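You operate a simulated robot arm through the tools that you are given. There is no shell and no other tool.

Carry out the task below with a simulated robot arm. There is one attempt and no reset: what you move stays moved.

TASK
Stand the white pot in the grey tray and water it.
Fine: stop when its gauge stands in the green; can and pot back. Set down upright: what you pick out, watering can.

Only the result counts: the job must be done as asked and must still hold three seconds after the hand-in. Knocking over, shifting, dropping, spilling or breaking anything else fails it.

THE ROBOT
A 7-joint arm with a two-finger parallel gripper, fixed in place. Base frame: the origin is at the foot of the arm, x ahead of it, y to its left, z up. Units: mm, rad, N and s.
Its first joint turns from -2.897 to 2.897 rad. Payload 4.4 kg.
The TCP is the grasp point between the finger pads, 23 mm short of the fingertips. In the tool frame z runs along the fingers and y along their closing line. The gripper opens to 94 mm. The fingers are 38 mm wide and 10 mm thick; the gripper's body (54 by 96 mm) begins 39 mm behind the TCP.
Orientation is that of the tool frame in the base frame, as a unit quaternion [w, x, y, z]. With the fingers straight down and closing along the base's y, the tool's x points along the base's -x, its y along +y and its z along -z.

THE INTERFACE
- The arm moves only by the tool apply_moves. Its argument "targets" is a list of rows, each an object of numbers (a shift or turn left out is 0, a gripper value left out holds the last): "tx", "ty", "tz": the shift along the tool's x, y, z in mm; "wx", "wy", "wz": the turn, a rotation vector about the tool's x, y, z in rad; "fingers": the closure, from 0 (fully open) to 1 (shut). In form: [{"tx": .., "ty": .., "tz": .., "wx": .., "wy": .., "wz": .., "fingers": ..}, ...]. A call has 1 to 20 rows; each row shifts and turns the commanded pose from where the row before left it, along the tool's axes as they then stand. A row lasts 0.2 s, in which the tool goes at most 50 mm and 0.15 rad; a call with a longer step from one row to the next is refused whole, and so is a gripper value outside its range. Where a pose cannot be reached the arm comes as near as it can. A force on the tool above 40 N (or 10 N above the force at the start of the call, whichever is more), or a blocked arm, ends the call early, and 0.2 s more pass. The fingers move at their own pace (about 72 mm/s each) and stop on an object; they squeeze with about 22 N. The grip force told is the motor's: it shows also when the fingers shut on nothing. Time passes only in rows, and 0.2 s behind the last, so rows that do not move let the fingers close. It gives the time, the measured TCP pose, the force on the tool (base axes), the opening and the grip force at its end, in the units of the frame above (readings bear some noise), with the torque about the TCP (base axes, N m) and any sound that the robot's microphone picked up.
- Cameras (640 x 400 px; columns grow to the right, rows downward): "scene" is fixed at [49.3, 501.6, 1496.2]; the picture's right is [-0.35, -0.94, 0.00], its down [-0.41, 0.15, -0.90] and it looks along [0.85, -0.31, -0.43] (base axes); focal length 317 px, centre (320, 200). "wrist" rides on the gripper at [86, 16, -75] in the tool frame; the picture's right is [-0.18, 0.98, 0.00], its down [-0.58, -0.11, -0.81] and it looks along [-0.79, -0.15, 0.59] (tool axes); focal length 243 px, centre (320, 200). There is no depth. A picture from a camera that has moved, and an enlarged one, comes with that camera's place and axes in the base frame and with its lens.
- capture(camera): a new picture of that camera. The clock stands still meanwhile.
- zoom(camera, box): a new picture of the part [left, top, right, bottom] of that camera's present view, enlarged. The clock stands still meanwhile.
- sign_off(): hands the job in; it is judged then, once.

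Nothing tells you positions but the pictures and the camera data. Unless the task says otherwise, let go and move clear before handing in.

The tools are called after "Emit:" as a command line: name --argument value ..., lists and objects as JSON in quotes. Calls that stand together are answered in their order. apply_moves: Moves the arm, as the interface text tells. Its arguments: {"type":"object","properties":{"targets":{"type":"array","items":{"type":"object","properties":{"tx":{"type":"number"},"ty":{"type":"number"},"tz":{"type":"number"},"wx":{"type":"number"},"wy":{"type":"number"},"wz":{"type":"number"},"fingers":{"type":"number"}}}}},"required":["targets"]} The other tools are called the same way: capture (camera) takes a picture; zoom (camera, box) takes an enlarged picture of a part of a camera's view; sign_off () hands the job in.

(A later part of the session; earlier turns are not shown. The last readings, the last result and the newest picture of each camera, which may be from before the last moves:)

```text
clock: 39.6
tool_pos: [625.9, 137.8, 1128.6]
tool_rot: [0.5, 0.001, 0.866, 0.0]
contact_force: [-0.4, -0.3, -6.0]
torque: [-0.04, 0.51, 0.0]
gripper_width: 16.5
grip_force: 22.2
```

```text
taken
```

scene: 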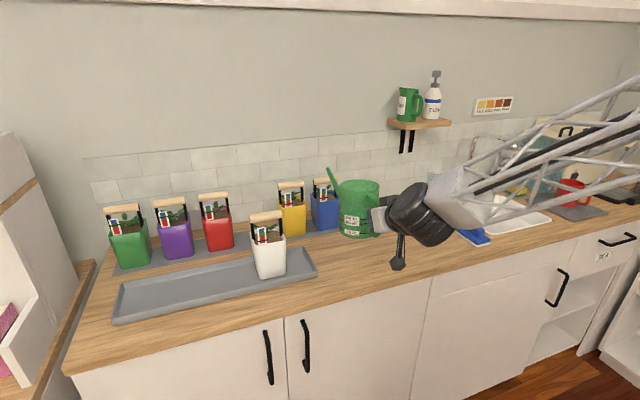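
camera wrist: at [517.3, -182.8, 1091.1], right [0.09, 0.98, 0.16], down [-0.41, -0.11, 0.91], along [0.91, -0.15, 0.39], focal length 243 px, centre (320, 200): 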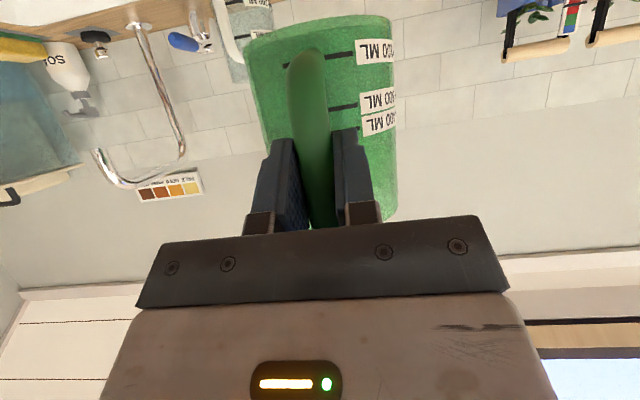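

Everything is steady. I'll swing the can about the vertical by 50° so the spout points at the pot from its front right, well above the handle.

Emit:
apply_moves --targets '[{"wx": -0.02, "wz": -0.0115}, {"wx": -0.04, "wz": -0.0231}, {"wx": -0.0504, "wz": -0.0291}, {"wx": -0.0504, "wz": -0.0291}, {"wx": -0.0504, "wz": -0.0291}, {"wx": -0.0504, "wz": -0.0291}, {"wx": -0.0504, "wz": -0.0291}, {"wx": -0.0504, "wz": -0.0291}, {"wx": -0.0504, "wz": -0.0291}, {"wx": -0.0504, "wz": -0.0291}, {"wx": -0.0504, "wz": -0.0291}, {"wx": -0.0504, "wz": -0.0291}, {"wx": -0.0504, "wz": -0.0291}, {"wx": -0.0504, "wz": -0.0291}, {"wx": -0.0504, "wz": -0.0291}, {"wx": -0.04, "wz": -0.0231}, {}, {}]'

Emit:
capture --camera "scene"

Emit:
zoom --camera "scene" --box '[200, 140, 400, 300]'

```text
clock: 43.4
tool_pos: [625.5, 136.1, 1128.5]
tool_rot: [0.465, -0.342, 0.792, 0.198]
contact_force: [0.4, 0.2, -4.4]
torque: [-0.38, 0.35, -0.04]
gripper_width: 16.4
grip_force: 21.9
out of reach, approached as far as the arm can: row 6
```

```text
taken
```

scene: 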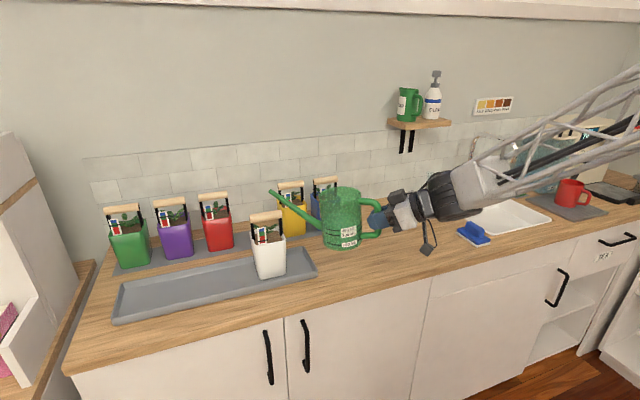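

```text
2.50 times, centred on (300, 220) of scene
camera zoom: at [49.3, 501.6, 1496.2], right [-0.35, -0.94, 0.0], down [-0.41, 0.15, -0.9], along [0.85, -0.31, -0.43], focal length 792 px, centre (370, 150)
```

zoom: 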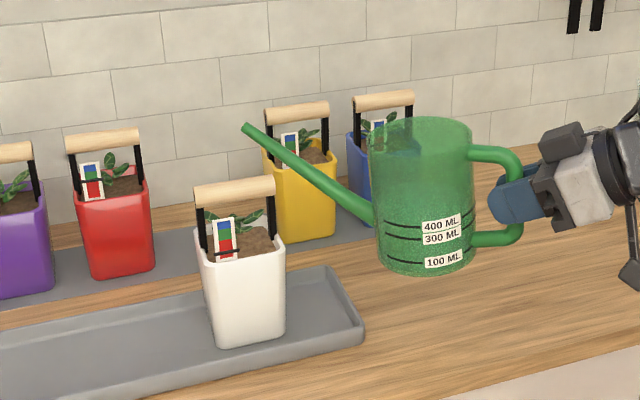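

The arm hit a joint limit at about 46° of yaw, so I'll back off to about 30°, which is more comfortable and still leaves the gauge visible. I'll turn back 20° and check the pose.

Emit:
apply_moves --targets '[{"wx": 0.0252, "wz": 0.01455}, {"wx": 0.0504, "wz": 0.0291}, {"wx": 0.0504, "wz": 0.0291}, {"wx": 0.0504, "wz": 0.0291}, {"wx": 0.0504, "wz": 0.0291}, {"wx": 0.0504, "wz": 0.0291}, {"wx": 0.0252, "wz": 0.01455}, {}, {}]'

```text
clock: 45.4
tool_pos: [625.2, 137.7, 1128.7]
tool_rot: [0.492, -0.197, 0.84, 0.116]
contact_force: [0.1, 0.3, -5.6]
torque: [-0.25, 0.47, -0.02]
gripper_width: 16.5
grip_force: 22.2
```

The pose is now at yaw 26.5° and level. I'll shift the can so the spout tip sits above the front right of the white pot, still about 80 mm higher than its handle.

Emit:
apply_moves --targets '[{"tx": 2, "tz": -4, "ty": 10}, {"tx": 4.67, "tz": -8.1, "ty": 20}, {"tx": 4.67, "tz": -8.1, "ty": 20}, {"tx": 4.67, "tz": -8.1, "ty": 20}, {"tx": 4.67, "tz": -8.1, "ty": 20}, {"tx": 4.67, "tz": -8.1, "ty": 20}, {"tx": 2.7, "tz": -4, "ty": 13}, {}, {}]'

Emit:
zoom --camera "scene" --box '[200, 140, 400, 300]'

Emit:
capture --camera "wrist"

```text
clock: 47.4
tool_pos: [519.7, 222.2, 1128.0]
tool_rot: [0.492, -0.198, 0.84, 0.115]
contact_force: [-0.4, -0.1, -5.3]
torque: [-0.23, 0.46, 0.01]
gripper_width: 16.6
grip_force: 21.7
```

```text
2.50 times, centred on (300, 220) of scene
camera zoom: at [49.3, 501.6, 1496.2], right [-0.35, -0.94, 0.0], down [-0.41, 0.15, -0.9], along [0.85, -0.31, -0.43], focal length 792 px, centre (370, 150)
```

zoom: 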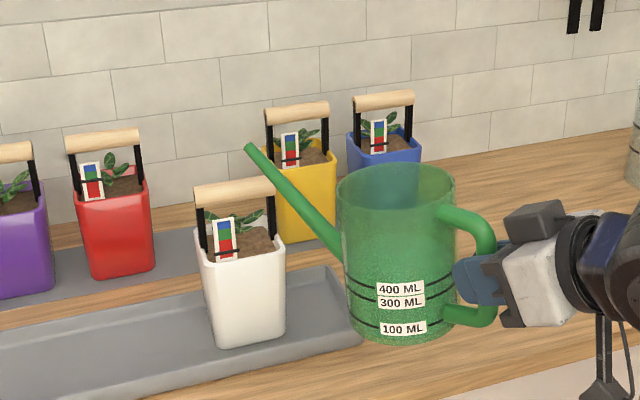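

```text
taken
camera wrist: at [417.3, 189.3, 1089.0], right [-0.36, 0.92, 0.16], down [-0.33, -0.28, 0.9], along [0.87, 0.27, 0.4], focal length 243 px, centre (320, 200)
```

wrist: 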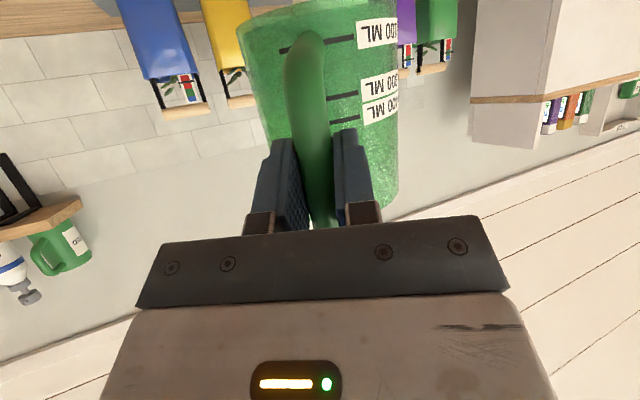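

Comparing views, the can has sagged about 6° nose-down in the grip since the lift; it's still well below the spill angle. I'll check whether it is still creeping by waiting briefly and comparing.

Emit:
zoom --camera "wrist" --box '[240, 0, 420, 140]'

Emit:
apply_moves --targets '[{}, {}, {}, {}]'

Emit:
zoom --camera "wrist" --box '[240, 0, 420, 140]'

Emit:
zoom --camera "scene" --box '[240, 160, 380, 290]'

```text
2.86 times, centred on (330, 70) of wrist
camera zoom: at [417.3, 189.3, 1089.0], right [-0.36, 0.92, 0.16], down [-0.33, -0.28, 0.9], along [0.87, 0.27, 0.4], focal length 693 px, centre (291, 571)
```

zoom: 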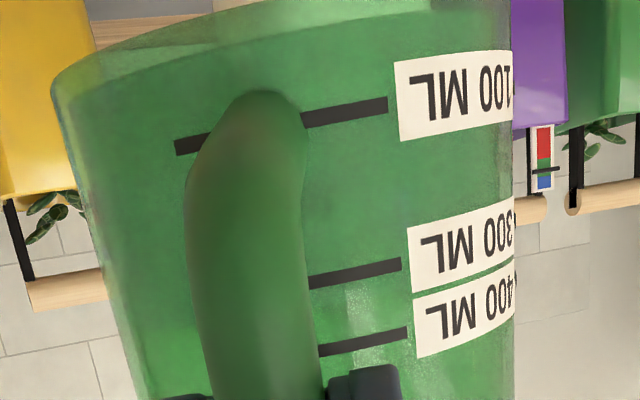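

```text
clock: 48.4
tool_pos: [519.9, 221.5, 1127.5]
tool_rot: [0.491, -0.198, 0.84, 0.116]
contact_force: [0.6, 0.9, -4.5]
torque: [-0.25, 0.48, 0.01]
gripper_width: 16.6
grip_force: 22.6
```

```text
2.86 times, centred on (330, 70) of wrist
camera zoom: at [417.3, 189.3, 1089.0], right [-0.36, 0.92, 0.16], down [-0.33, -0.28, 0.9], along [0.87, 0.27, 0.4], focal length 693 px, centre (291, 571)
```

zoom: 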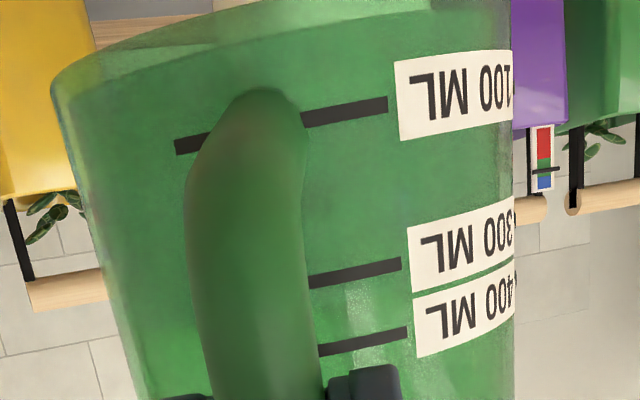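

```text
3.08 times, centred on (310, 225) of scene
camera zoom: at [49.3, 501.6, 1496.2], right [-0.35, -0.94, 0.0], down [-0.41, 0.15, -0.9], along [0.85, -0.31, -0.43], focal length 975 px, centre (351, 123)
```

zoom: 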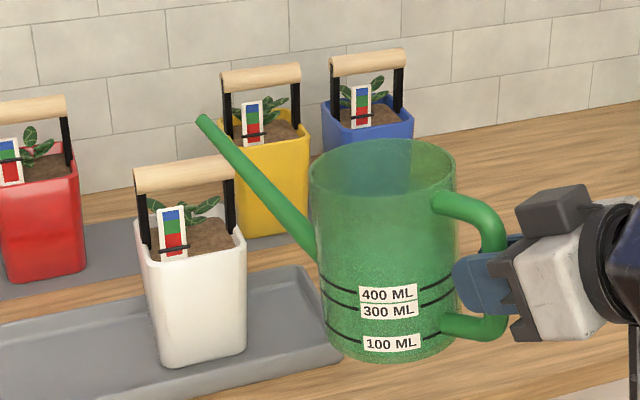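

The can is no longer creeping. By my reckoning the tip is at [786, 358, 1142] and the can is tilted about 6° nose-down, while flow should start near 21–24°. I'll move the tip slightly toward the pot's front edge and pre-tilt to about 14° around the tip, still above the handle.

Emit:
apply_moves --targets '[{"tx": 5.9, "tz": -10.5, "ty": 3.7}, {"tx": -9.0, "tz": -5.4, "wy": 0.035}, {"tx": -9.0, "tz": -5.4, "wy": 0.035}, {"tx": -9.0, "tz": -5.4, "wy": 0.035}, {"tx": -9.0, "tz": -5.4, "wy": 0.035}, {}, {}]'

Emit:
zoom --camera "scene" --box '[230, 150, 370, 290]'

```text
clock: 50.0
tool_pos: [511.5, 227.3, 1161.1]
tool_rot: [0.455, -0.208, 0.858, 0.118]
contact_force: [0.0, -0.3, -5.4]
torque: [-0.28, 0.43, 0.04]
gripper_width: 16.6
grip_force: 21.6
out of reach, approached as far as the arm can: row 4, 5
```

```text
2.86 times, centred on (300, 220) of scene
camera zoom: at [49.3, 501.6, 1496.2], right [-0.35, -0.94, 0.0], down [-0.41, 0.15, -0.9], along [0.85, -0.31, -0.43], focal length 905 px, centre (377, 143)
```

zoom: 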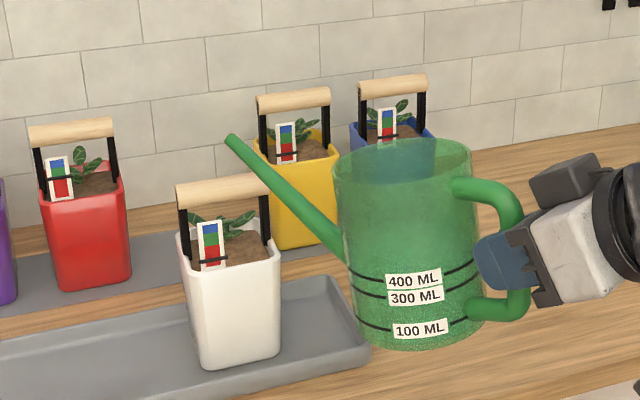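

The can is now tilted about 11° with the tip near [776, 368, 1152], but the arm reported a reach limit on the last rows, probably because it is folded in too close. I'll test whether the limit comes from pitch or from radius with one small pitch step while moving outward.

Emit:
apply_moves --targets '[{"tz": 10}, {"wy": 0.03}, {}]'

```text
clock: 50.8
tool_pos: [519.0, 231.8, 1155.2]
tool_rot: [0.443, -0.209, 0.865, 0.113]
contact_force: [0.0, -0.1, -5.3]
torque: [-0.25, 0.46, -0.01]
gripper_width: 16.7
grip_force: 21.9
```

That worked without complaint, so being too close in was the limit. I'll tilt around the tip to about 17° (still below pouring) and yaw about 10° more so the arm gets room, with the tip staying above the pot handle.

Emit:
apply_moves --targets '[{"tx": -6.7, "tz": -4.0, "wy": 0.026}, {"tx": -6.7, "tz": -4.0, "wy": 0.026}, {"tx": -6.7, "tz": -4.0, "wy": 0.026}, {"ty": -17.2, "wx": -0.0442, "wz": -0.0379}, {"ty": -17.2, "wx": -0.0442, "wz": -0.0379}, {"ty": -17.2, "wx": -0.0442, "wz": -0.0379}, {}, {}]'

Emit:
zoom --camera "scene" --box '[230, 150, 370, 290]'

```text
clock: 52.6
tool_pos: [543.7, 191.2, 1162.7]
tool_rot: [0.398, -0.289, 0.859, 0.14]
contact_force: [-0.2, 0.1, -5.0]
torque: [-0.3, 0.39, -0.02]
gripper_width: 16.6
grip_force: 22.3
out of reach, approached as far as the arm can: row 1, 2, 3
```

```text
2.86 times, centred on (300, 220) of scene
camera zoom: at [49.3, 501.6, 1496.2], right [-0.35, -0.94, 0.0], down [-0.41, 0.15, -0.9], along [0.85, -0.31, -0.43], focal length 905 px, centre (377, 143)
```

zoom: 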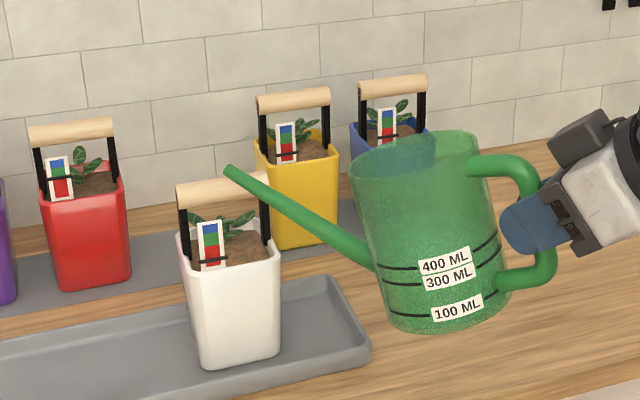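

The tip is at about [780, 370, 1120] and the tilt is about 17°, consistent between the pose and the picture. I'll move the tip a bit to the front right and lower it past the handle bar toward the rim.

Emit:
apply_moves --targets '[{"tx": 6.3, "tz": -7.5, "ty": -7.6}, {"tx": 12, "tz": 10}, {"tx": 12, "tz": 10}, {}, {}]'

Emit:
zoom --camera "scene" --box '[230, 150, 370, 290]'

```text
clock: 53.8
tool_pos: [540.3, 179.5, 1131.6]
tool_rot: [0.398, -0.29, 0.859, 0.141]
contact_force: [-0.2, -1.1, -6.0]
torque: [-0.3, 0.4, 0.04]
gripper_width: 16.6
grip_force: 22.2
```

```text
2.86 times, centred on (300, 220) of scene
camera zoom: at [49.3, 501.6, 1496.2], right [-0.35, -0.94, 0.0], down [-0.41, 0.15, -0.9], along [0.85, -0.31, -0.43], focal length 905 px, centre (377, 143)
```

zoom: 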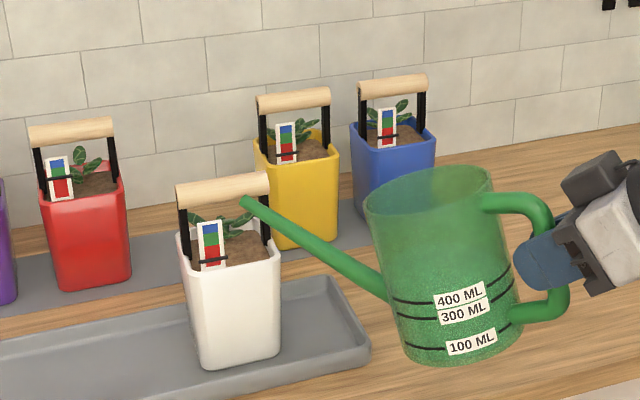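

The tip is at about [776, 360, 1090], in front of the bar and right of the gauge. I'll lower it another 35 mm so it sits just over the rim.

Emit:
apply_moves --targets '[{"tx": 9, "tz": 7.5}, {"tx": 9, "tz": 7.5}, {"tx": 8.8, "tz": 7.5}, {}, {}]'

Emit:
zoom --camera "scene" --box '[230, 170, 330, 270]'

Emit:
zoom --camera "scene" --box '[230, 150, 370, 290]'

```text
clock: 55.0
tool_pos: [540.8, 179.5, 1096.1]
tool_rot: [0.398, -0.288, 0.86, 0.138]
contact_force: [-0.4, -0.2, -5.4]
torque: [-0.33, 0.41, -0.02]
gripper_width: 16.8
grip_force: 21.7
```

```text
4.00 times, centred on (280, 220) of scene
camera zoom: at [49.3, 501.6, 1496.2], right [-0.35, -0.94, 0.0], down [-0.41, 0.15, -0.9], along [0.85, -0.31, -0.43], focal length 1268 px, centre (480, 120)
```

zoom: 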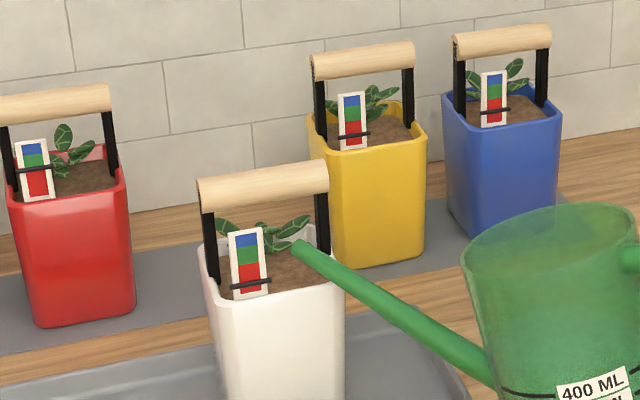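

```text
2.86 times, centred on (300, 220) of scene
camera zoom: at [49.3, 501.6, 1496.2], right [-0.35, -0.94, 0.0], down [-0.41, 0.15, -0.9], along [0.85, -0.31, -0.43], focal length 905 px, centre (377, 143)
```

zoom: 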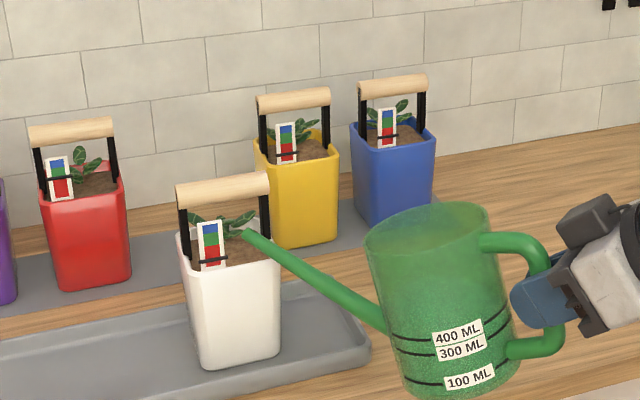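

The tip is over the soil just inside the front rim. I'll ease it 10 mm further in, below bar height, then start tilting around the tip in 1° steps.

Emit:
apply_moves --targets '[{"tx": -5.9, "tz": 7.0, "ty": -4.6}, {}, {"tx": -4.5, "tz": -2.7, "wy": 0.0175}, {"tx": -4.5, "tz": -2.7, "wy": 0.0175}, {"tx": -4.5, "tz": -2.7, "wy": 0.0175}, {}]'

Emit:
zoom --camera "scene" --box '[230, 170, 330, 270]'

```text
clock: 56.4
tool_pos: [553.1, 182.3, 1111.7]
tool_rot: [0.375, -0.294, 0.869, 0.133]
contact_force: [-0.1, 1.1, -5.4]
torque: [-0.28, 0.37, 0.0]
gripper_width: 16.4
grip_force: 21.8
```

```text
4.00 times, centred on (280, 220) of scene
camera zoom: at [49.3, 501.6, 1496.2], right [-0.35, -0.94, 0.0], down [-0.41, 0.15, -0.9], along [0.85, -0.31, -0.43], focal length 1268 px, centre (480, 120)
```

zoom: 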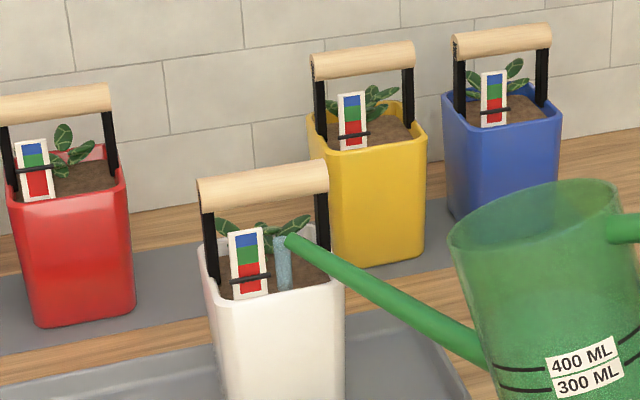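

Water is flowing from the tip straight into the pot, and the slider has already risen. I'll hold and check in very short steps.

Emit:
apply_moves --targets '[{}]'

Emit:
zoom --camera "scene" --box '[245, 200, 305, 260]'

```text
clock: 56.8
tool_pos: [551.5, 182.5, 1111.7]
tool_rot: [0.375, -0.292, 0.87, 0.132]
contact_force: [0.0, 0.0, -4.2]
torque: [-0.26, 0.4, -0.01]
gripper_width: 16.5
grip_force: 22.3
```

```text
6.67 times, centred on (275, 230) of scene
camera zoom: at [49.3, 501.6, 1496.2], right [-0.35, -0.94, 0.0], down [-0.41, 0.15, -0.9], along [0.85, -0.31, -0.43], focal length 2113 px, centre (620, 0)
```

zoom: 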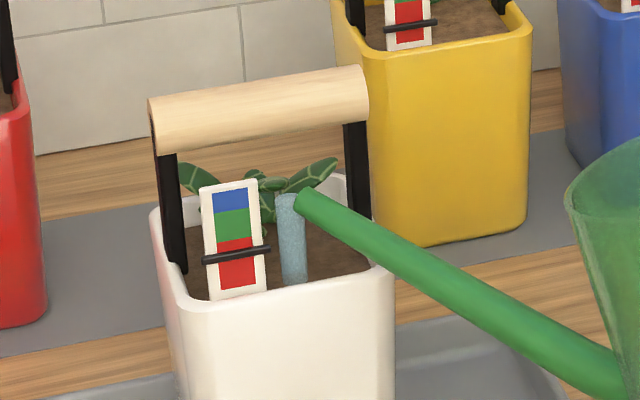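

The slider has climbed to the upper part of red. One more short hold, then I check again.

Emit:
apply_moves --targets '[{}]'

Emit:
zoom --camera "scene" --box '[245, 200, 305, 260]'

```text
clock: 57.2
tool_pos: [553.5, 182.5, 1111.2]
tool_rot: [0.375, -0.293, 0.869, 0.133]
contact_force: [-0.5, -0.4, -4.3]
torque: [-0.25, 0.35, -0.03]
gripper_width: 16.6
grip_force: 21.9
```

```text
6.67 times, centred on (275, 230) of scene
camera zoom: at [49.3, 501.6, 1496.2], right [-0.35, -0.94, 0.0], down [-0.41, 0.15, -0.9], along [0.85, -0.31, -0.43], focal length 2113 px, centre (620, 0)
```

zoom: 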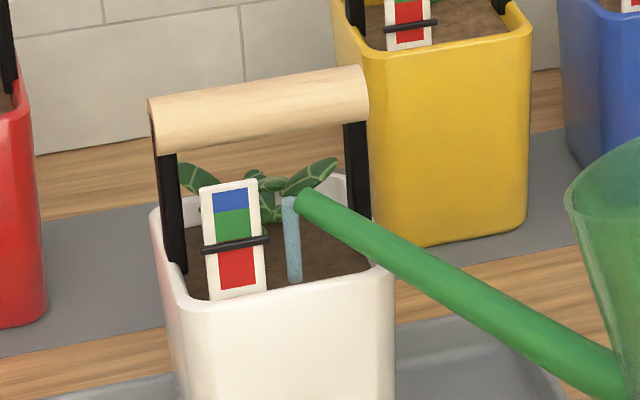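

The slider is just below the red/green boundary and the stream is thinning. Another short hold.

Emit:
apply_moves --targets '[{}]'

Emit:
zoom --camera "scene" --box '[245, 200, 305, 260]'

```text
clock: 57.6
tool_pos: [554.0, 182.5, 1112.6]
tool_rot: [0.375, -0.293, 0.869, 0.132]
contact_force: [-0.4, -0.9, -4.7]
torque: [-0.26, 0.35, 0.0]
gripper_width: 16.8
grip_force: 21.7
```

```text
6.67 times, centred on (275, 230) of scene
camera zoom: at [49.3, 501.6, 1496.2], right [-0.35, -0.94, 0.0], down [-0.41, 0.15, -0.9], along [0.85, -0.31, -0.43], focal length 2113 px, centre (620, 0)
```

zoom: 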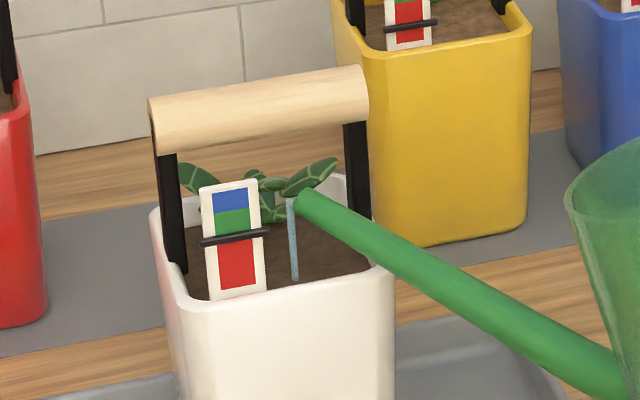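

The slider is at the red/green boundary and the flow is down to a trickle. I'll hold once more and see how far that carries it.

Emit:
apply_moves --targets '[{}, {}]'

Emit:
zoom --camera "scene" --box '[245, 200, 305, 260]'

```text
clock: 58.2
tool_pos: [553.8, 182.6, 1111.9]
tool_rot: [0.375, -0.294, 0.869, 0.133]
contact_force: [-0.2, 0.0, -5.0]
torque: [-0.28, 0.33, -0.01]
gripper_width: 16.5
grip_force: 22.0
```

```text
6.67 times, centred on (275, 230) of scene
camera zoom: at [49.3, 501.6, 1496.2], right [-0.35, -0.94, 0.0], down [-0.41, 0.15, -0.9], along [0.85, -0.31, -0.43], focal length 2113 px, centre (620, 0)
```

zoom: 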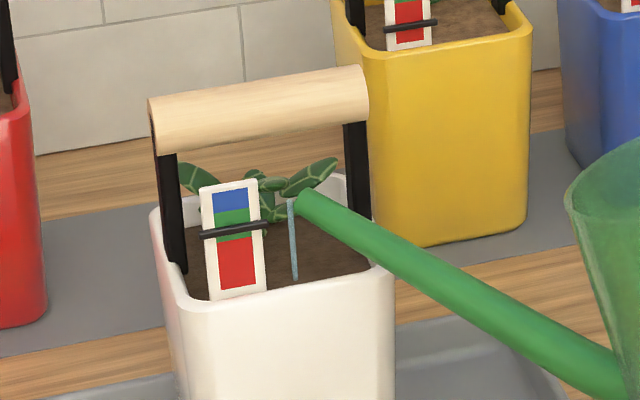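

The slider now stands in the green, so I'll tilt back around the tip to stop the flow and check where it settles.

Emit:
apply_moves --targets '[{"tx": 8.8, "tz": 5.7, "wy": -0.035}, {"tx": 8.8, "tz": 5.7, "wy": -0.035}, {"tx": 8.8, "tz": 5.7, "wy": -0.035}, {}]'

Emit:
zoom --camera "scene" --box '[245, 200, 305, 260]'

Emit:
zoom --camera "scene" --box '[220, 150, 380, 310]'

```text
clock: 59.2
tool_pos: [548.6, 180.4, 1079.3]
tool_rot: [0.421, -0.286, 0.848, 0.148]
contact_force: [0.2, 0.8, -3.8]
torque: [-0.27, 0.37, 0.0]
gripper_width: 16.4
grip_force: 21.9
```

```text
6.67 times, centred on (275, 230) of scene
camera zoom: at [49.3, 501.6, 1496.2], right [-0.35, -0.94, 0.0], down [-0.41, 0.15, -0.9], along [0.85, -0.31, -0.43], focal length 2113 px, centre (620, 0)
```

zoom: 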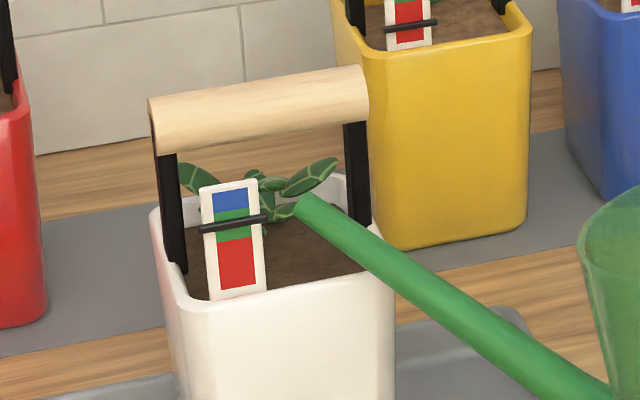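

```text
2.50 times, centred on (300, 230) of scene
camera zoom: at [49.3, 501.6, 1496.2], right [-0.35, -0.94, 0.0], down [-0.41, 0.15, -0.9], along [0.85, -0.31, -0.43], focal length 792 px, centre (370, 125)
```

zoom: 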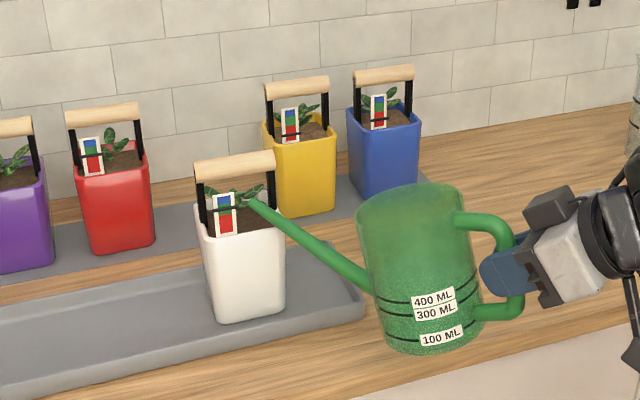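

The flow has stopped and the slider sits in the middle of the green. I'll back the spout out slightly, rise straight up clear of the pot, and recheck the gauge.

Emit:
apply_moves --targets '[{"tx": 6.0, "tz": -8.0}, {"tx": -8, "tz": -6}, {"tx": -16, "tz": -12}, {"tx": -16, "tz": -12}, {"tx": -16, "tz": -12}, {"tx": -16, "tz": -12}, {"tx": -8, "tz": -6}, {}]'

Emit:
zoom --camera "scene" --box '[200, 130, 380, 290]'

Emit:
zoom --camera "scene" --box '[245, 200, 305, 260]'

```text
clock: 61.0
tool_pos: [541.6, 173.5, 1180.6]
tool_rot: [0.419, -0.286, 0.849, 0.147]
contact_force: [-0.8, 0.1, -5.7]
torque: [-0.31, 0.34, 0.0]
gripper_width: 16.9
grip_force: 21.2
```

```text
2.50 times, centred on (290, 210) of scene
camera zoom: at [49.3, 501.6, 1496.2], right [-0.35, -0.94, 0.0], down [-0.41, 0.15, -0.9], along [0.85, -0.31, -0.43], focal length 792 px, centre (395, 175)
```

zoom: 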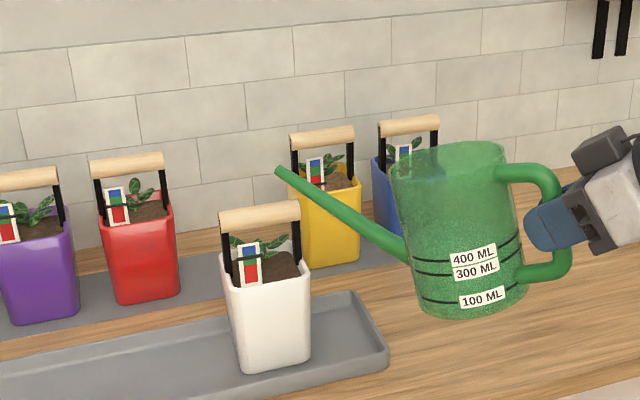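

```text
6.67 times, centred on (275, 230) of scene
camera zoom: at [49.3, 501.6, 1496.2], right [-0.35, -0.94, 0.0], down [-0.41, 0.15, -0.9], along [0.85, -0.31, -0.43], focal length 2113 px, centre (620, 0)
```

zoom: 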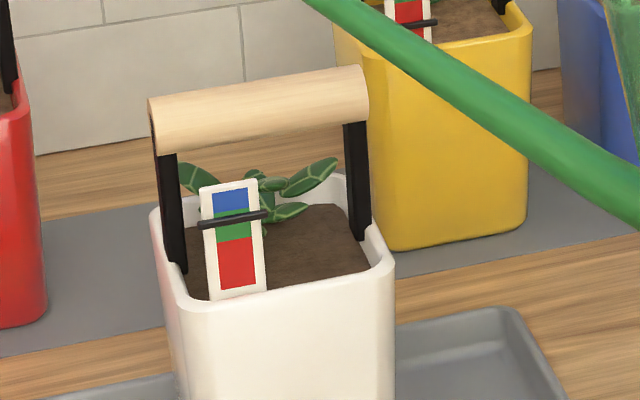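

The slider settled slightly higher but is still well inside the green, and I'll keep an eye on it. Now I'll take the can back: swing it to the right, move out, and level it.

Emit:
apply_moves --targets '[{"wx": 0.023, "wz": 0.0175}, {"wx": 0.0465, "wz": 0.035}, {"wx": 0.0465, "wz": 0.035}, {"wx": 0.0465, "wz": 0.035}, {"wx": 0.0465, "wz": 0.035}, {"wx": 0.0465, "wz": 0.035}, {"wx": 0.023, "wz": 0.0175}, {"tx": -8, "tz": 11}, {"tx": -12, "tz": 16}, {"tx": -12, "tz": 16}, {"tx": -6, "tz": 8}, {"wy": -0.0485}, {"wy": -0.0485}, {"wy": -0.0485}, {"wy": -0.0485}, {"wy": -0.0485}, {}]'

Emit:
capture --camera "scene"

Emit:
zoom --camera "scene" --box '[245, 200, 305, 260]'

```text
clock: 64.6
tool_pos: [612.4, 197.7, 1212.7]
tool_rot: [0.546, -0.136, 0.821, 0.097]
contact_force: [-0.4, 0.5, -5.2]
torque: [-0.17, 0.47, -0.02]
gripper_width: 16.5
grip_force: 22.6
out of reach, approached as far as the arm can: row 7, 8, 9, 13, 14
```

```text
taken
```

scene: 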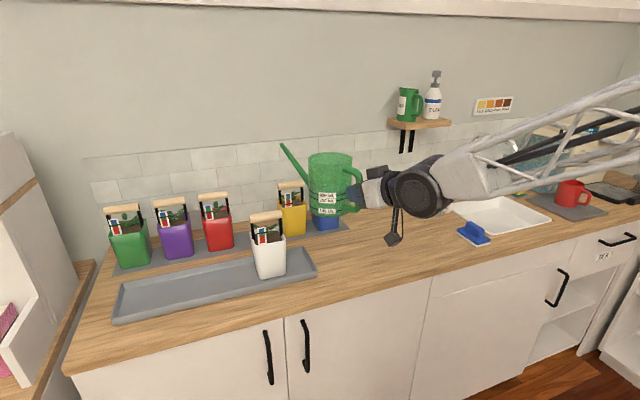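

```text
6.67 times, centred on (275, 230) of scene
camera zoom: at [49.3, 501.6, 1496.2], right [-0.35, -0.94, 0.0], down [-0.41, 0.15, -0.9], along [0.85, -0.31, -0.43], focal length 2113 px, centre (620, 0)
```

zoom: 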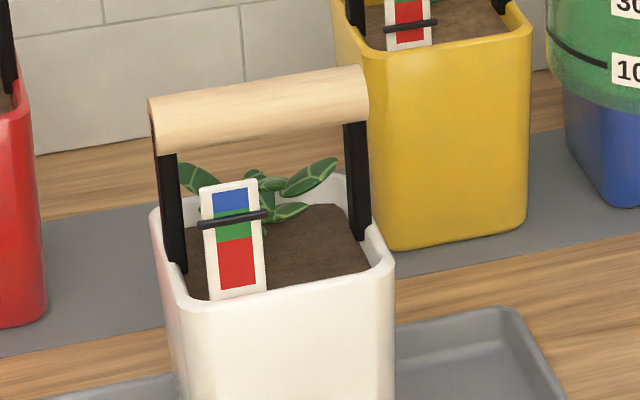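

The gauge is holding mid-green and the can is level. I'll bring the yaw back to straight ahead and carry the can back toward its spot.

Emit:
apply_moves --targets '[{"wx": 0.026, "wz": 0.0109}, {"wx": 0.0523, "wz": 0.0218}, {"wx": 0.0523, "wz": 0.0218}, {"wx": 0.0523, "wz": 0.0218}, {"wx": 0.0523, "wz": 0.0218}, {"wx": 0.0523, "wz": 0.0218}, {"wx": 0.026, "wz": 0.0109}, {}]'

Emit:
apply_moves --targets '[{"ty": -8}, {"ty": -18}, {"ty": -26}, {"ty": -28}, {"ty": -28}, {"ty": -28}, {"ty": -28}, {"ty": -28}, {"ty": -28}, {"ty": -28}, {"ty": -28}, {"ty": -28}, {"ty": -28}, {"ty": -26}, {"ty": -20}, {"ty": -12}, {"ty": -5}, {}]'

Emit:
capture --camera "scene"

Emit:
zoom --camera "scene" --box '[400, 120, 540, 250]'

```text
clock: 66.4
tool_pos: [613.8, 197.0, 1213.3]
tool_rot: [0.554, 0.005, 0.833, 0.003]
contact_force: [0.3, 0.2, -4.7]
torque: [-0.02, 0.46, 0.01]
gripper_width: 16.5
grip_force: 22.0
```

```text
clock: 70.2
tool_pos: [611.8, -196.1, 1209.1]
tool_rot: [0.554, 0.004, 0.832, 0.004]
contact_force: [-0.6, 0.2, -4.6]
torque: [0.04, 0.48, -0.01]
gripper_width: 16.6
grip_force: 21.9
```

```text
taken
```

scene: 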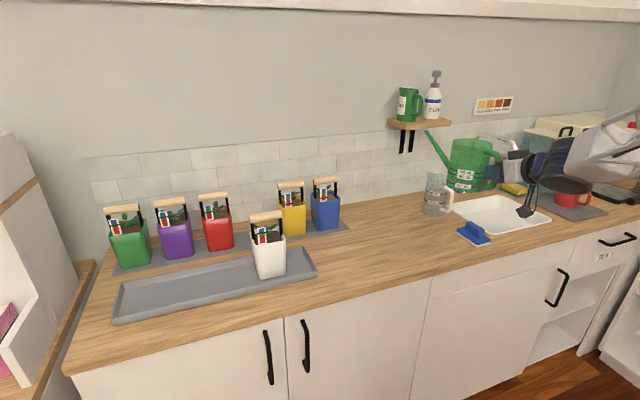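

```text
3.08 times, centred on (470, 185) of scene
camera zoom: at [49.3, 501.6, 1496.2], right [-0.35, -0.94, 0.0], down [-0.41, 0.15, -0.9], along [0.85, -0.31, -0.43], focal length 975 px, centre (-142, 246)
```

zoom: 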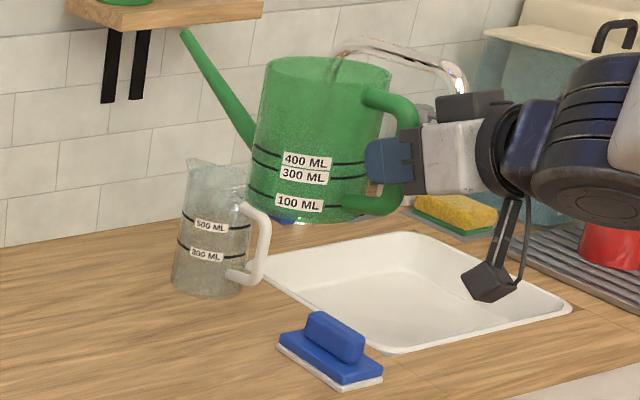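

The can is back on its line at y≈−196. Before setting it down I want to measure its tilt accurately, so I'll take close views from both cameras.

Emit:
zoom --camera "scene" --box '[420, 125, 510, 200]'

Emit:
capture --camera "wrist"

```text
5.33 times, centred on (465, 162) of scene
camera zoom: at [49.3, 501.6, 1496.2], right [-0.35, -0.94, 0.0], down [-0.41, 0.15, -0.9], along [0.85, -0.31, -0.43], focal length 1690 px, centre (-453, 400)
```

zoom: 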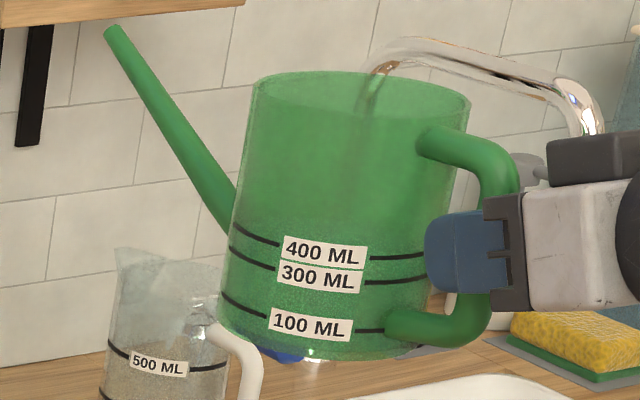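

```text
taken
camera wrist: at [510.1, -179.3, 1157.8], right [0.07, 0.98, 0.18], down [-0.52, -0.12, 0.85], along [0.85, -0.16, 0.5], focal length 243 px, centre (320, 200)
```

wrist: 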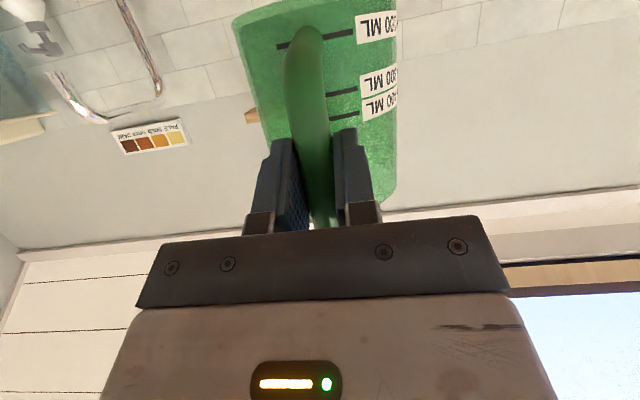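

Matching the labels and spout tip shows the can about 1.8° nose-down in its present pose, so I'll pitch up that much. Then I'll lower and move forward to a point directly above its original place.

Emit:
apply_moves --targets '[{"wy": -0.016}, {"wy": -0.015, "wx": 0.0042, "wz": -0.0101}, {"tx": 10, "tz": 4}, {"tx": 20.3, "tz": 7.7}, {"tx": 20.3, "tz": 7.7}, {"tx": 20.3, "tz": 7.7}, {"tx": 20.3, "tz": 7.7}, {"tx": 20.3, "tz": 7.7}, {"tx": 10, "tz": 4, "ty": -1.2}, {"tx": -4, "tz": 10, "ty": -0.5}, {"tx": -7.3, "tz": 19.3, "ty": -0.5}, {"tx": -7.3, "tz": 19.3, "ty": -0.5}, {"tx": -7.3, "tz": 19.3, "ty": -0.5}, {"tx": -7.3, "tz": 19.3, "ty": -0.5}, {"tx": -7.3, "tz": 19.3}, {"tx": -7.3, "tz": 19.3}, {"tx": -3.5, "tz": 9.4}, {}, {}]'

Emit:
zoom --camera "scene" --box '[390, 150, 490, 250]'

Emit:
capture --camera "scene"

```text
clock: 74.2
tool_pos: [756.7, -199.7, 1077.9]
tool_rot: [0.567, 0.002, 0.824, -0.001]
contact_force: [-0.7, 0.1, -4.5]
torque: [-0.02, 0.48, -0.01]
gripper_width: 16.9
grip_force: 22.1
```

```text
4.00 times, centred on (440, 200) of scene
camera zoom: at [49.3, 501.6, 1496.2], right [-0.35, -0.94, 0.0], down [-0.41, 0.15, -0.9], along [0.85, -0.31, -0.43], focal length 1268 px, centre (-160, 200)
```

zoom: 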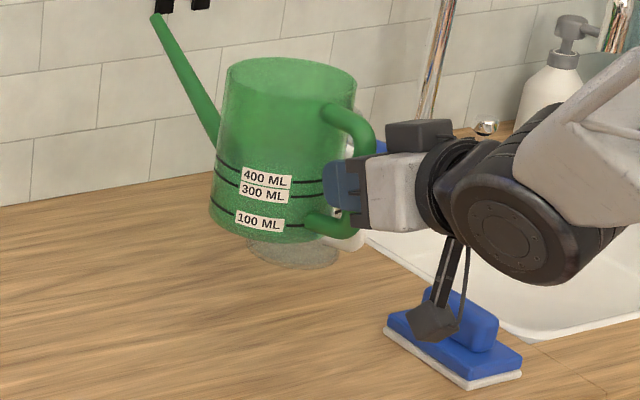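

```text
taken
```

scene: 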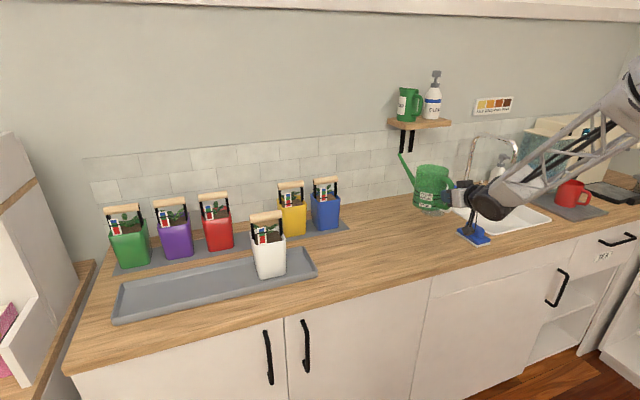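

The can is level to within half a degree and directly above its home spot. I'll lower 85 mm, check, then finish slowly with force feedback.

Emit:
apply_moves --targets '[{"tx": 9.3, "tz": 3.6}, {"tx": 16.8, "tz": 6.45}, {"tx": 16.8, "tz": 6.45}, {"tx": 16.8, "tz": 6.45}, {"tx": 11.2, "tz": 4.3}, {"tx": 8.4, "tz": 3.2}, {}, {}]'

Emit:
zoom --camera "scene" --box '[390, 160, 490, 260]'

Emit:
capture --camera "wrist"

```text
clock: 76.0
tool_pos: [756.6, -200.6, 992.2]
tool_rot: [0.567, 0.002, 0.824, -0.001]
contact_force: [-1.2, -0.4, -4.1]
torque: [-0.01, 0.4, -0.03]
gripper_width: 16.4
grip_force: 22.0
```

```text
4.00 times, centred on (440, 210) of scene
camera zoom: at [49.3, 501.6, 1496.2], right [-0.35, -0.94, 0.0], down [-0.41, 0.15, -0.9], along [0.85, -0.31, -0.43], focal length 1268 px, centre (-160, 160)
```

zoom: 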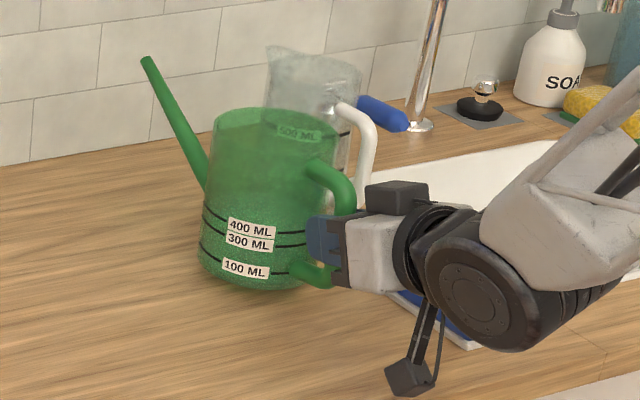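

```text
taken
camera wrist: at [656.8, -184.0, 938.5], right [0.07, 0.98, 0.17], down [-0.55, -0.11, 0.83], along [0.83, -0.15, 0.53], focal length 243 px, centre (320, 200)
```

wrist: 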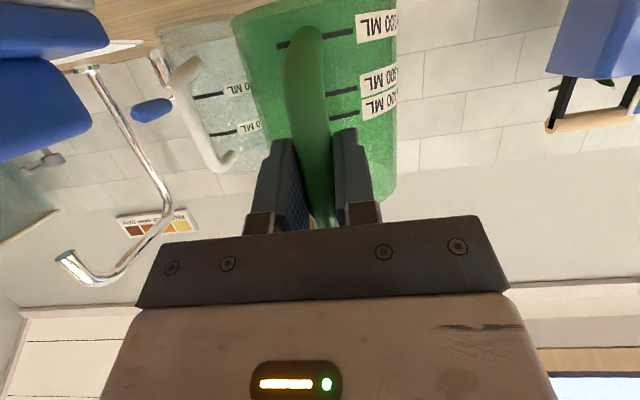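

About 18 mm to go. I'll lower 10 mm, then continue in small steps, watching the force.

Emit:
apply_moves --targets '[{"tx": 4.7, "tz": 1.8}, {"tx": 4.7, "tz": 1.8}, {}]'

Emit:
apply_moves --targets '[{"tx": 1.87, "tz": 0.72}, {"tx": 1.87, "tz": 0.72}, {}]'

Emit:
zoom --camera "scene" --box '[410, 190, 490, 270]'

```text
clock: 76.8
tool_pos: [756.5, -201.0, 982.8]
tool_rot: [0.567, 0.001, 0.824, -0.001]
contact_force: [1.1, 0.8, -5.8]
torque: [0.01, 0.46, -0.01]
gripper_width: 16.6
grip_force: 21.9
```

```text
clock: 77.6
tool_pos: [756.6, -201.3, 978.8]
tool_rot: [0.567, 0.002, 0.824, -0.001]
contact_force: [-1.0, -0.6, -4.8]
torque: [-0.01, 0.5, 0.05]
gripper_width: 16.6
grip_force: 22.0
```

```text
5.00 times, centred on (450, 230) of scene
camera zoom: at [49.3, 501.6, 1496.2], right [-0.35, -0.94, 0.0], down [-0.41, 0.15, -0.9], along [0.85, -0.31, -0.43], focal length 1584 px, centre (-330, 50)
```

zoom: 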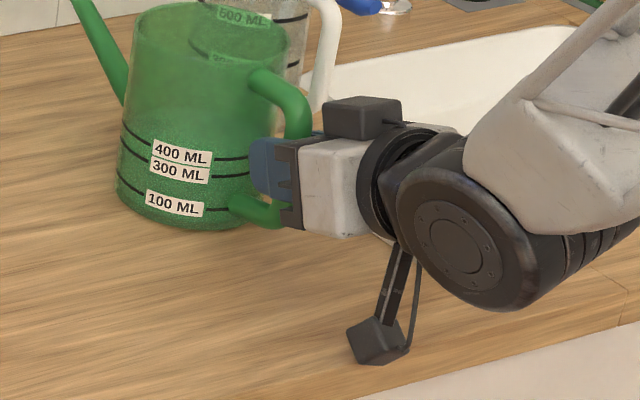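

The can is about 4 mm above the counter, but the wrist camera's box has similarly little clearance. I'll pitch nose-down about 1° to raise the camera and lower the can's front edge, then ease down until it touches.

Emit:
apply_moves --targets '[{"wy": 0.01}, {"wy": 0.01}, {}]'

Emit:
apply_moves --targets '[{"tx": 0.9, "tz": 0.37}, {}]'

Emit:
apply_moves --targets '[{"tx": 0.9, "tz": 0.37}, {}]'

```text
clock: 78.4
tool_pos: [757.3, -201.2, 978.8]
tool_rot: [0.559, 0.001, 0.829, -0.001]
contact_force: [0.9, -0.7, 3.3]
torque: [-0.02, -0.72, 0.0]
gripper_width: 16.9
grip_force: 22.5
```

```text
clock: 79.0
tool_pos: [756.1, -202.0, 978.3]
tool_rot: [0.559, 0.001, 0.829, 0.0]
contact_force: [-2.9, 0.0, 5.2]
torque: [0.0, -0.66, 0.0]
gripper_width: 16.8
grip_force: 22.3
```

```text
clock: 79.6
tool_pos: [757.1, -201.2, 977.1]
tool_rot: [0.559, 0.002, 0.829, -0.001]
contact_force: [-1.2, -0.4, 5.3]
torque: [-0.04, -0.65, 0.01]
gripper_width: 16.7
grip_force: 21.9
```

The can's front edge is on the counter: force is +5 N and the moment has reversed. I'll look at how flat it is.

Emit:
zoom --camera "scene" --box '[395, 170, 475, 250]'

Emit:
zoom --camera "wrist" --box '[220, 0, 420, 140]'

```text
5.00 times, centred on (435, 210) of scene
camera zoom: at [49.3, 501.6, 1496.2], right [-0.35, -0.94, 0.0], down [-0.41, 0.15, -0.9], along [0.85, -0.31, -0.43], focal length 1584 px, centre (-255, 150)
```

zoom: 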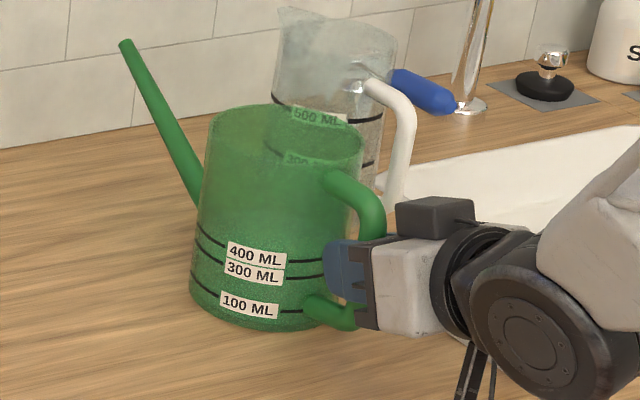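

```text
2.86 times, centred on (320, 70) of wrist
camera zoom: at [655.8, -183.8, 924.8], right [0.07, 0.98, 0.17], down [-0.53, -0.11, 0.84], along [0.85, -0.15, 0.51], focal length 693 px, centre (320, 571)
```

zoom: 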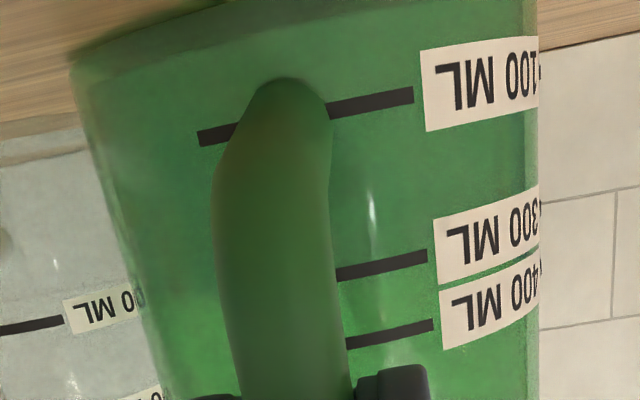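

The can sits within a few millimetres of its original place, with only a slight nose-down lean left. I'll ease down 1 mm more and release slowly.

Emit:
apply_moves --targets '[{"tx": 0.9, "tz": 0.37}, {}]'

Emit:
apply_moves --targets '[{"fingers": 0.78}, {"fingers": 0.72}, {}]'

Emit:
zoom --camera "scene" --box '[395, 170, 475, 250]'

```text
clock: 80.2
tool_pos: [757.2, -201.2, 975.9]
tool_rot: [0.559, 0.002, 0.829, -0.001]
contact_force: [-2.7, 0.5, 4.5]
torque: [-0.01, -0.63, 0.0]
gripper_width: 16.8
grip_force: 21.6
```

```text
clock: 81.0
tool_pos: [756.5, -201.8, 975.8]
tool_rot: [0.559, 0.001, 0.829, -0.001]
contact_force: [1.1, 0.3, -0.3]
torque: [0.0, -0.05, 0.02]
gripper_width: 26.2
grip_force: 0.0
```

```text
5.00 times, centred on (435, 210) of scene
camera zoom: at [49.3, 501.6, 1496.2], right [-0.35, -0.94, 0.0], down [-0.41, 0.15, -0.9], along [0.85, -0.31, -0.43], focal length 1584 px, centre (-255, 150)
```

zoom: 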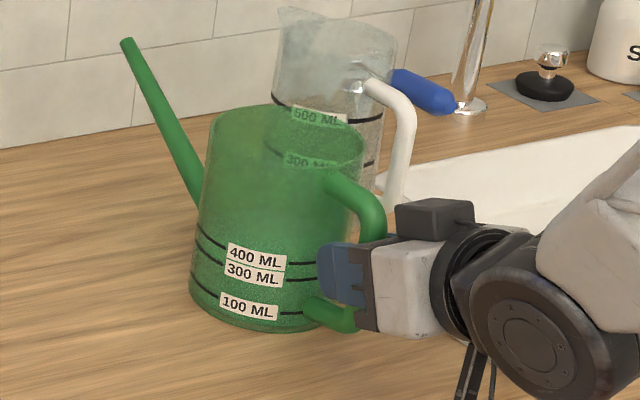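

The can stands upright in its original position, released. I'll open the fingers and back straight out along their axis.

Emit:
apply_moves --targets '[{"fingers": 0.5}, {}, {"tz": -15}, {"tz": -25}, {"tz": -30}, {"tz": -30}, {"tx": -20, "tz": -15}, {"tx": -40, "tz": -15}, {"tx": -40, "tz": -15}, {"tx": -40, "tz": 0}, {"tx": -40, "tz": 0}, {}]'

Emit:
capture --camera "scene"

Emit:
zoom --camera "scene" --box '[245, 200, 305, 260]'

```text
clock: 83.6
tool_pos: [689.8, -200.9, 1198.1]
tool_rot: [0.559, 0.0, 0.829, 0.0]
contact_force: [-0.1, 0.3, -0.8]
torque: [-0.02, -0.02, 0.0]
gripper_width: 47.2
grip_force: 0.1
```

```text
taken
```

scene: 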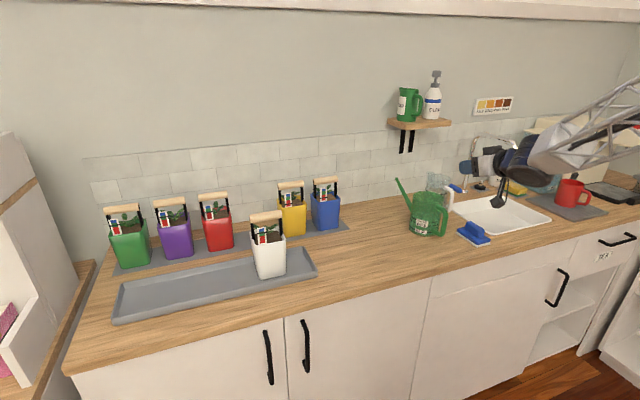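

```text
6.67 times, centred on (275, 230) of scene
camera zoom: at [49.3, 501.6, 1496.2], right [-0.35, -0.94, 0.0], down [-0.41, 0.15, -0.9], along [0.85, -0.31, -0.43], focal length 2113 px, centre (620, 0)
```

zoom: 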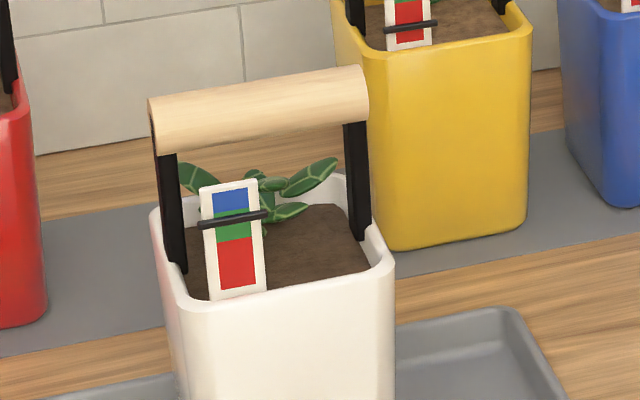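

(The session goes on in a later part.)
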